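You operate a simulated robot arm through the tools that you are given. There is no shell and no other tool. Be economical: measure what you need, move in short steps, check, and stop when the job is done.

Carry out the task below with a simulated robot arm. There is one attempt and no reset: what you move stays moved.

TASK
Press the feed button two times.

It is judged by the outcome, as a careful person would: the job done as asked, and still so three seconds after it is handed in. It fails if anything else is knocked over, pushed out of place, dropped, spilled or broken.

THE ROBOT
A 7-joint arm with a two-finger parallel gripper, fixed in place. Base frame: the origin is at the foot of the arm, x ahead of it, y to its left, z up; the work surface is at about z = 0.012. Lengths are in m, angles in degrees, forces in N, time in s.
With the tool pointing down near the work surface it reaches from about 0.24 to 0.62 m from the base axis. Its first joint turns from -66.0 to 66.0 degrees. Payload 2.6 kg.
Tool frame: the origin (TCP) lies between the finger pads and is the grasp point; the fingertips stand 0.03 m ahead of it; z points along the fingers, y is the line along which they close. The gripper opens to 0.094 m. The fingers are 0.028 m wide and 0.01 m thick; the gripper's body (0.05 by 0.096 m) begins 0.055 m behind the TCP.
Orientation is that of the tool frame in the base frame, as [roll, pitch, yaw] about the fixed x, y, z axes, in that order (R = Rz(yaw) Ry(pitch) Rx(roll)). With the fingers straight down and closing along the base's y, the tool's x points along the base's -x, its y along +y and its z along -z.

THE INTERFACE
- The arm moves only by the tool jog_arm. Its argument "targets" is a list of rows, each an object (a shift or turn left out is 0, a gripper value left out holds the last) with "offset": the shift along the tool's x, y, z in cm, a list of three; "rot": the turn, a rotation vector about the tool's x, y, z in degrees, a list of three; "grip": the opening, from 0 (shut) to 1 (fully open). In form: [{"offset": [tx, ty, tz], "rot": [wx, wy, wz], "grip": grip}, ...]. A call has 1 to 10 rows; each row is the pose to reach, as a shift and turn from the pose commanded when the call began, along the tool's axes at that moment. A row lasts 0.2 s, in which the tool goes at most 0.05 m and 8.6 degrees; a call with a longer step from one row to the next is refused whole, and so is a gripper value outside its range. A pose out of reach is approached as far as the arm can. The call stops where the force on the tool passes 40 N (or 10 N more than at its start, if that is more) or the arm is blocked; 0.2 s more then pass. The fingers move at their own pace (about 0.072 m/s each) and stop on an object; they squeeze with about 42 N. The grip force told is the motor's: it shows also when the fingers shut on nothing. Time passes only in rows, and 0.2 s behind the last, so rows that repeat a pose let the fingers close. It gives the time, the measured TCP pose, the force on the tool (base axes), the opening and the grip force at its end, in the units of the frame above (readings bear some noise).
- Cameras (640 x 400 px; columns grow to the right, rows downward): "scene" is fixed at [0.04, 0.4466, 0.5447]; the picture's right is [-0.66, -0.75, 0.00], its down [-0.56, 0.49, -0.67] and it looks along [0.51, -0.44, -0.74] (base axes); focal length 324 px, centre (320, 200). "wrist" rides on the gripper at [-0.037, 0, -0.058] in the tool frame; the picture's right is [0.00, -1.00, 0.00], its down [0.97, 0.00, -0.24] and it looks along [0.24, 0.00, 0.97] (tool axes); focal length 218 px, centre (320, 200).
- camera(camera): a new picture of that camera. No time passes.
- measure_at(camera, pixels): for up to 12 pixels [column, row] of the newest picture of that camera ("zoom" is the newest enlarged one), the place [x, y, z] in the base frame of the surface seen there, good to about 0.002 m. No time passes.
- enlarge(camera, box): a new picture of the part [left, top, right, bottom] of that camera's present view, enlarged. No time passes.
- job_done(): hands the job in; it is judged then, once.

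Work in short steps. Measure before you move; look again where a grasp or a placing could have gone wrong, and mend it. You have 60 turns and 20 pictures in all, the two below and enlarged ones among them. Open the gripper and draw the arm clear of the work before you hand the job in, unless the task says otherwise; then end with one line.

The tools are called as name(argument=value, ...) on one line, values as JSON. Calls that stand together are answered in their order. jog_arm: Moves the arm, as the interface text tells. Its arguments: {"type":"object","properties":{"targets":{"type":"array","items":{"type":"object","properties":{"offset":{"type":"array","items":{"type":"number"}},"rot":{"type":"array","items":{"type":"number"}},"grip":{"type":"number"}}}}},"required":["targets"]} The other tools are called the same way: camera (camera) takes a picture; measure_at (camera, pixels) gives the place of the surface under pixels of a picture; enlarge (camera, box) takes an enlarged picture of a part of a camera's view; job_done () hands the job in.

At the start:

```text
t: 0.0
tcp_pos: [0.2211, 0.2572, 0.2974]
orientation: [180.0, -0.1, -179.9]
force: [-0.3, 0.4, 0.0]
finger_gap: 0.094
finger_force: 0.0
```

scene: 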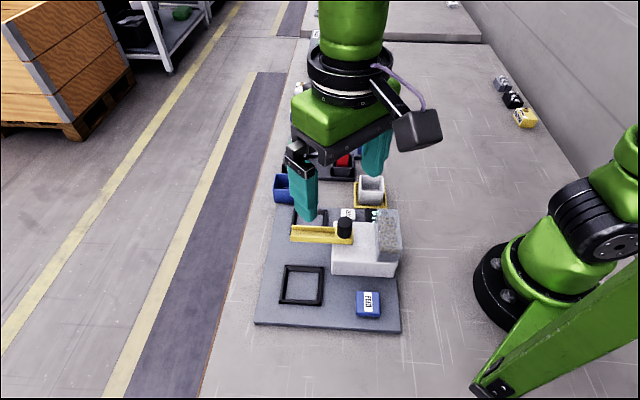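
wrist: 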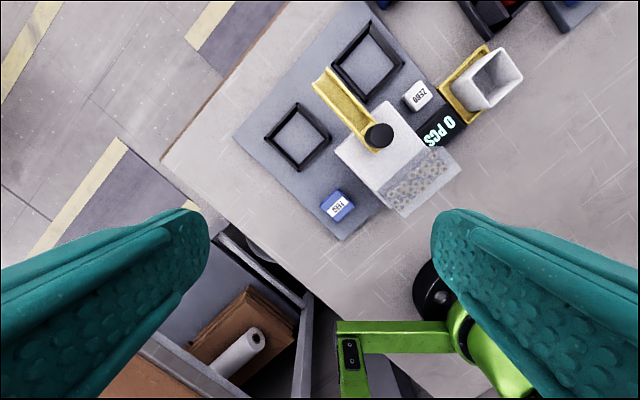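

The blue button labelled FEED appears at scene (368,304) and wrist (338,206). I'll enlarge both areas and measure.

enlarge(camera="scene", box=[250, 190, 420, 340])

measure_at(camera="scene", pixels=[[368, 300], [358, 294], [378, 294], [380, 310], [358, 312], [340, 310], [390, 320], [345, 228], [385, 220], [365, 255]])

measure_at(camera="wrist", pixels=[[338, 206], [337, 193], [354, 205], [322, 206], [378, 135], [300, 135]])

```text
2.67 times, centred on (335, 265) of scene
```

zoom: 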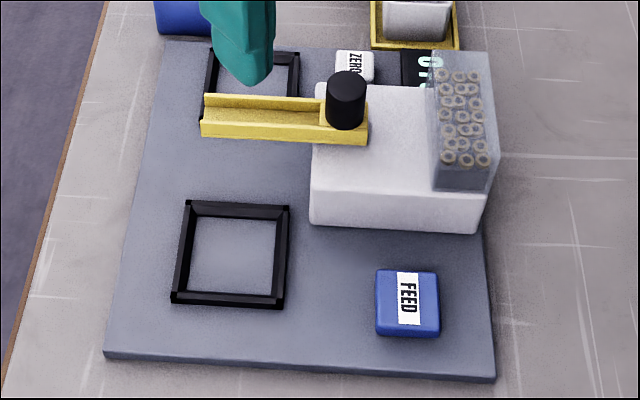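

```text
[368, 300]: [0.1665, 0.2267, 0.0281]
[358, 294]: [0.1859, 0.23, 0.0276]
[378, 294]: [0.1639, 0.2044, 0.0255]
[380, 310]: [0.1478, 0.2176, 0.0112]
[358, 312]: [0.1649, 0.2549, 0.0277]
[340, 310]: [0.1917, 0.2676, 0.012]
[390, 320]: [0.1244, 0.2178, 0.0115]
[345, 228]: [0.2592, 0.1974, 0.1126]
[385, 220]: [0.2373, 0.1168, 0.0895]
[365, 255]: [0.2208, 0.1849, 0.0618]
```

```text
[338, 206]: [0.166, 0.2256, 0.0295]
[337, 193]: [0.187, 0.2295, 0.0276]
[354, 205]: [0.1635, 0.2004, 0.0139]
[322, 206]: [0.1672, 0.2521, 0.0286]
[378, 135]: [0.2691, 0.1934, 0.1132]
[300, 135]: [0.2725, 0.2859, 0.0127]
```

The button top is centred near (0.167, 0.229, 0.028). I'll shut the fingers, turn 45° so the camera swings away from the black knob, and go above the button.

jog_arm(targets=[{"offset": [1, -0.5, 0], "rot": [0, 0, -8], "grip": 0}, {"offset": [2, -1, 0], "rot": [0, 0, -16]}, {"offset": [3, -1.5, 2], "rot": [0, 0, -24]}, {"offset": [4, -2, 5], "rot": [0, 0, -32]}, {"offset": [5, -2.5, 9], "rot": [0, 0, -40]}, {"offset": [5.4, -2.8, 12], "rot": [0, 0, -45]}, {"offset": [5.4, -2.8, 15], "rot": [0, 0, -45]}, {"offset": [5.4, -2.8, 15], "rot": [0, 0, -45]}])

camera(camera="scene")

camera(camera="wrist")

```text
t: 1.8
tcp_pos: [0.1666, 0.2297, 0.1482]
orientation: [-180.0, 0.0, -134.9]
force: [-0.2, -0.5, -0.2]
finger_gap: 0.0
finger_force: 32.9
```

```text
16 pictures are left
```

scene: 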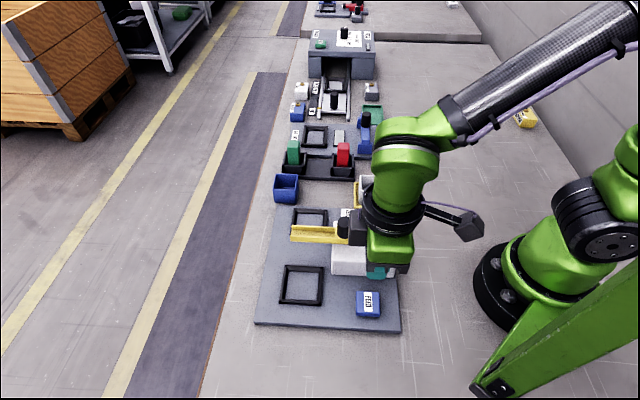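

```text
15 pictures are left
```

wrist: 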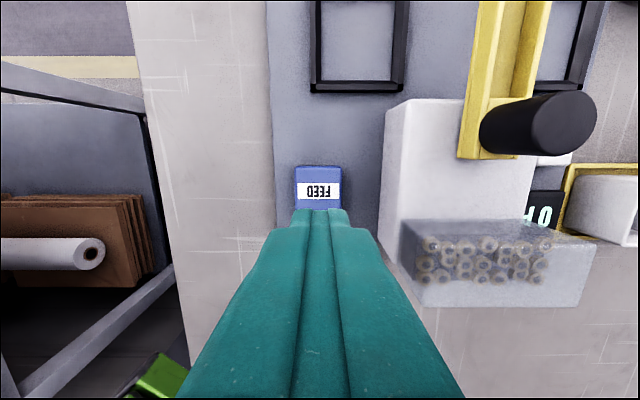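

The fingers are aligned over FEED (column 319). The other stations also carry labels, so I'll check whether one of them has a second FEED button.

enlarge(camera="scene", box=[260, 0, 400, 200])

jog_arm(targets=[{"offset": [0, 0, 4]}, {"offset": [0, 0, 7]}, {"offset": [0, 0, 8]}, {"offset": [0, 0, 8]}])

enlarge(camera="scene", box=[300, 190, 440, 340])

```text
2.00 times, centred on (330, 100) of scene
```

zoom: 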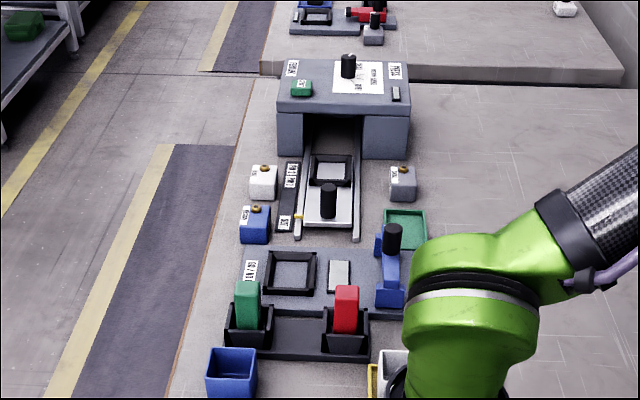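

```text
t: 2.8
tcp_pos: [0.1681, 0.2283, 0.0689]
orientation: [-180.0, 0.0, -135.0]
force: [1.0, 0.0, 0.8]
finger_gap: 0.0004
finger_force: 33.0
```

```text
2.67 times, centred on (370, 265) of scene
```

zoom: 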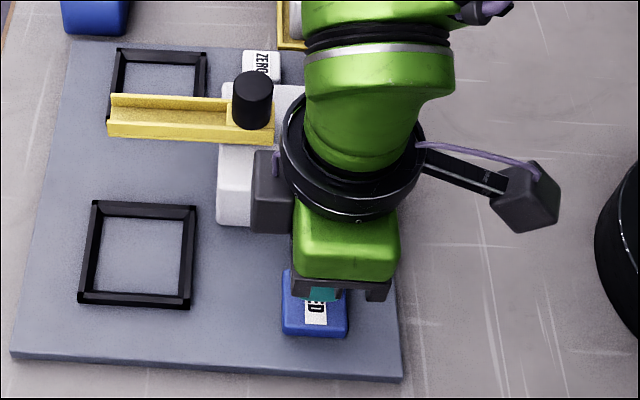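

The tips are about 1 cm above the button and there's no other FEED. I'll measure the dark box at zoom (272,192) and check its clearance from the white block.

measure_at(camera="zoom", pixels=[[270, 160], [270, 195], [270, 228], [256, 195], [235, 165], [240, 210], [345, 240], [310, 290], [376, 290], [300, 150]])

camera(camera="wrist")

```text
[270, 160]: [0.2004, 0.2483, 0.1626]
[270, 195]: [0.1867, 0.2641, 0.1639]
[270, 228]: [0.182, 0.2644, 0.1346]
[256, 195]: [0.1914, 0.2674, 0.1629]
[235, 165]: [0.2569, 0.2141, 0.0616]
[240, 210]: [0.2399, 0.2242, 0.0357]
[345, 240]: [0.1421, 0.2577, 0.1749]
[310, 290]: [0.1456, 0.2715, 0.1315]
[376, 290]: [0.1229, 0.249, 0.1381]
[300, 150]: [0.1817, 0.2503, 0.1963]
```

```text
12 pictures are left
```

wrist: 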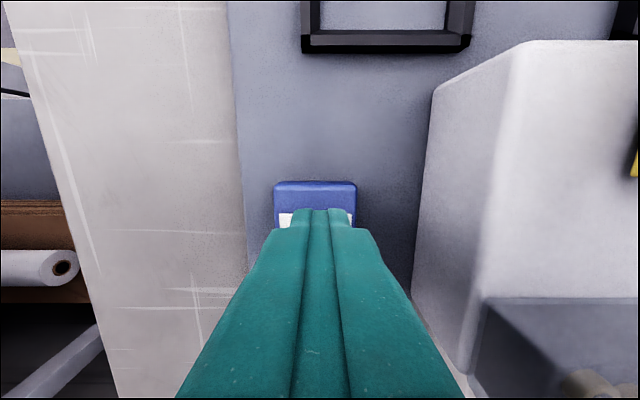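

Clearance is ample. I'll go down in small steps until I can read the contact force.

jog_arm(targets=[{"offset": [0, 0, 0.6]}, {"offset": [0, 0, 0.9]}, {"offset": [0, 0, 1.1]}, {"offset": [0, 0, 1.2]}])

```text
t: 3.8
tcp_pos: [0.1673, 0.2275, 0.0547]
orientation: [-180.0, 0.0, -135.0]
force: [1.0, 0.2, 1.3]
finger_gap: 0.0
finger_force: 32.9
```

The tip is at about z=0.025 with only slight force. I'll look before going further.

enlarge(camera="scene", box=[330, 240, 410, 330])

measure_at(camera="scene", pixels=[[366, 306], [360, 310], [374, 312]])

```text
4.44 times, centred on (370, 285) of scene
```

zoom: 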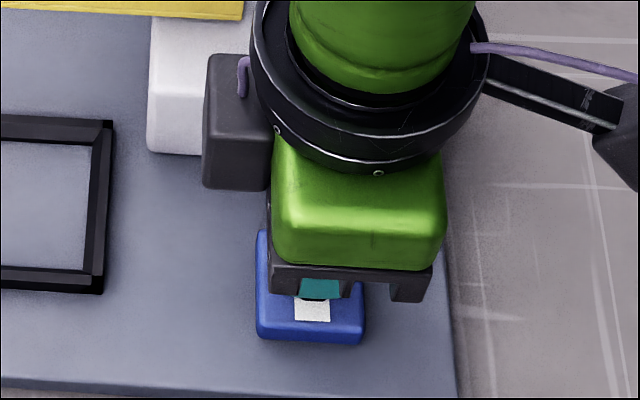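

```text
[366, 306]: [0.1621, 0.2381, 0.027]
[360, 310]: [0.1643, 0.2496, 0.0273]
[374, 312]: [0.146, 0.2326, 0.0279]
```

Still on target. I'll press on in 1 mm steps.

jog_arm(targets=[{"offset": [0, 0, 0.1]}, {"offset": [0, 0, 0.2]}])

measure_at(camera="zoom", pixels=[[275, 320], [312, 312], [350, 320], [266, 290]])

```text
t: 4.4
tcp_pos: [0.1669, 0.2276, 0.0527]
orientation: [-180.0, -0.1, -134.9]
force: [-1.0, 1.8, 2.9]
finger_gap: 0.0
finger_force: 32.6
```

```text
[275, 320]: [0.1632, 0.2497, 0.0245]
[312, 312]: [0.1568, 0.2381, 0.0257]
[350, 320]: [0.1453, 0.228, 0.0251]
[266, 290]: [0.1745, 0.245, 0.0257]
```

The button is moving with the tip: its top was at 0.025 on the last look, and the spring force is rising (2.9 N). I'll continue to the bottom stop.

jog_arm(targets=[{"offset": [0, 0, 0.1]}, {"offset": [0, 0, 0.2]}])

```text
t: 5.0
tcp_pos: [0.1672, 0.2299, 0.0516]
orientation: [-180.0, 0.1, -135.0]
force: [-2.5, 2.9, 13.4]
finger_gap: 0.0
finger_force: 32.8
```

Force jumped to 13.4 N at z=0.0516, so the button is at its stop: first press. I'll release by lifting 2.5 cm and check the display and the button.

jog_arm(targets=[{"offset": [0, 0, -0.5]}, {"offset": [0, 0, -1.5]}, {"offset": [0, 0, -2.5]}, {"offset": [0, 0, -2.5]}, {"offset": [0, 0, -2.5]}])

enlarge(camera="scene", box=[250, 190, 420, 340])

measure_at(camera="zoom", pixels=[[405, 320], [385, 320], [430, 325]])

```text
t: 6.2
tcp_pos: [0.1677, 0.2294, 0.076]
orientation: [-180.0, -0.1, -135.0]
force: [0.3, 0.3, 0.8]
finger_gap: 0.0001
finger_force: 32.6
```

```text
2.67 times, centred on (335, 265) of scene
```

zoom: 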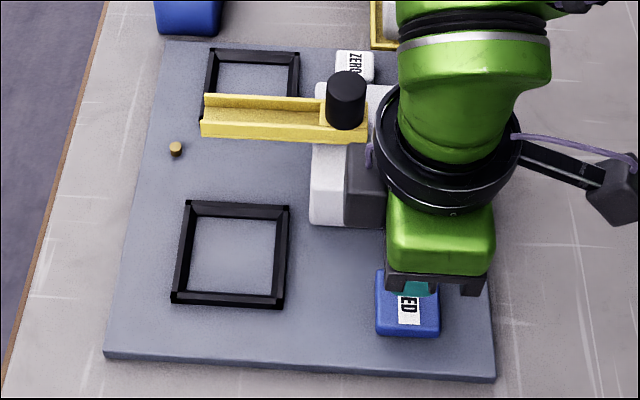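

```text
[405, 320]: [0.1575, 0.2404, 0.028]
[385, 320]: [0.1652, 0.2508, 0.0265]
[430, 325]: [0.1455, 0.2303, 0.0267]
```

The press registered: one brass piece came down the chute (zoom 175,148), and the button is back up at 0.028. Now the second press, same depth.

jog_arm(targets=[{"offset": [0, 0, 1.0]}, {"offset": [0, 0, 1.8]}, {"offset": [0, 0, 2.1]}, {"offset": [0, 0, 2.3]}, {"offset": [0, 0, 2.4]}, {"offset": [0, 0, 2.5]}])

```text
t: 7.6
tcp_pos: [0.1665, 0.2282, 0.0513]
orientation: [179.9, 0.1, -135.1]
force: [-5.0, -2.6, 15.8]
finger_gap: 0.0001
finger_force: 33.0
```

Bottomed again (15.8 N at z=0.0513). I'll release it, lift clear and check.

jog_arm(targets=[{"offset": [0, 0, -1]}, {"offset": [0, 0, -3]}, {"offset": [0, 0, -6]}, {"offset": [0, 0, -10]}, {"offset": [0, 0, -14]}, {"offset": [0, 0, -18]}, {"offset": [0, 0, -20], "grip": 1}, {"offset": [0, 0, -20]}, {"offset": [0, 0, -20]}, {"offset": [0, 0, -20]}])

enlarge(camera="scene", box=[250, 190, 420, 340])

camera(camera="wrist")

```text
t: 9.8
tcp_pos: [0.167, 0.2272, 0.2519]
orientation: [180.0, -0.1, -135.1]
force: [0.0, -0.5, -0.3]
finger_gap: 0.0941
finger_force: 0.1
```

```text
2.67 times, centred on (335, 265) of scene
```

zoom: 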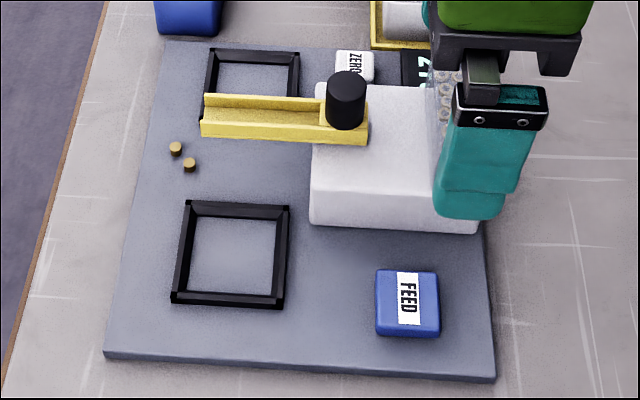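

```text
8 pictures are left
```

wrist: 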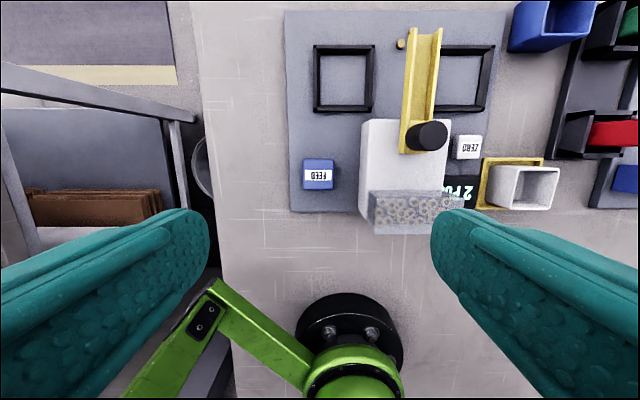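

The display reads "2 PCS", two pieces lie still on the plate, the button is back up, and the arm is clear with the gripper open.

job_done()

```text
The job is handed in.
```

I pressed the feed button twice; the counter shows 2 PCS, and nothing else was disturbed apart from the two fed pieces now lying on the plate below the chute.
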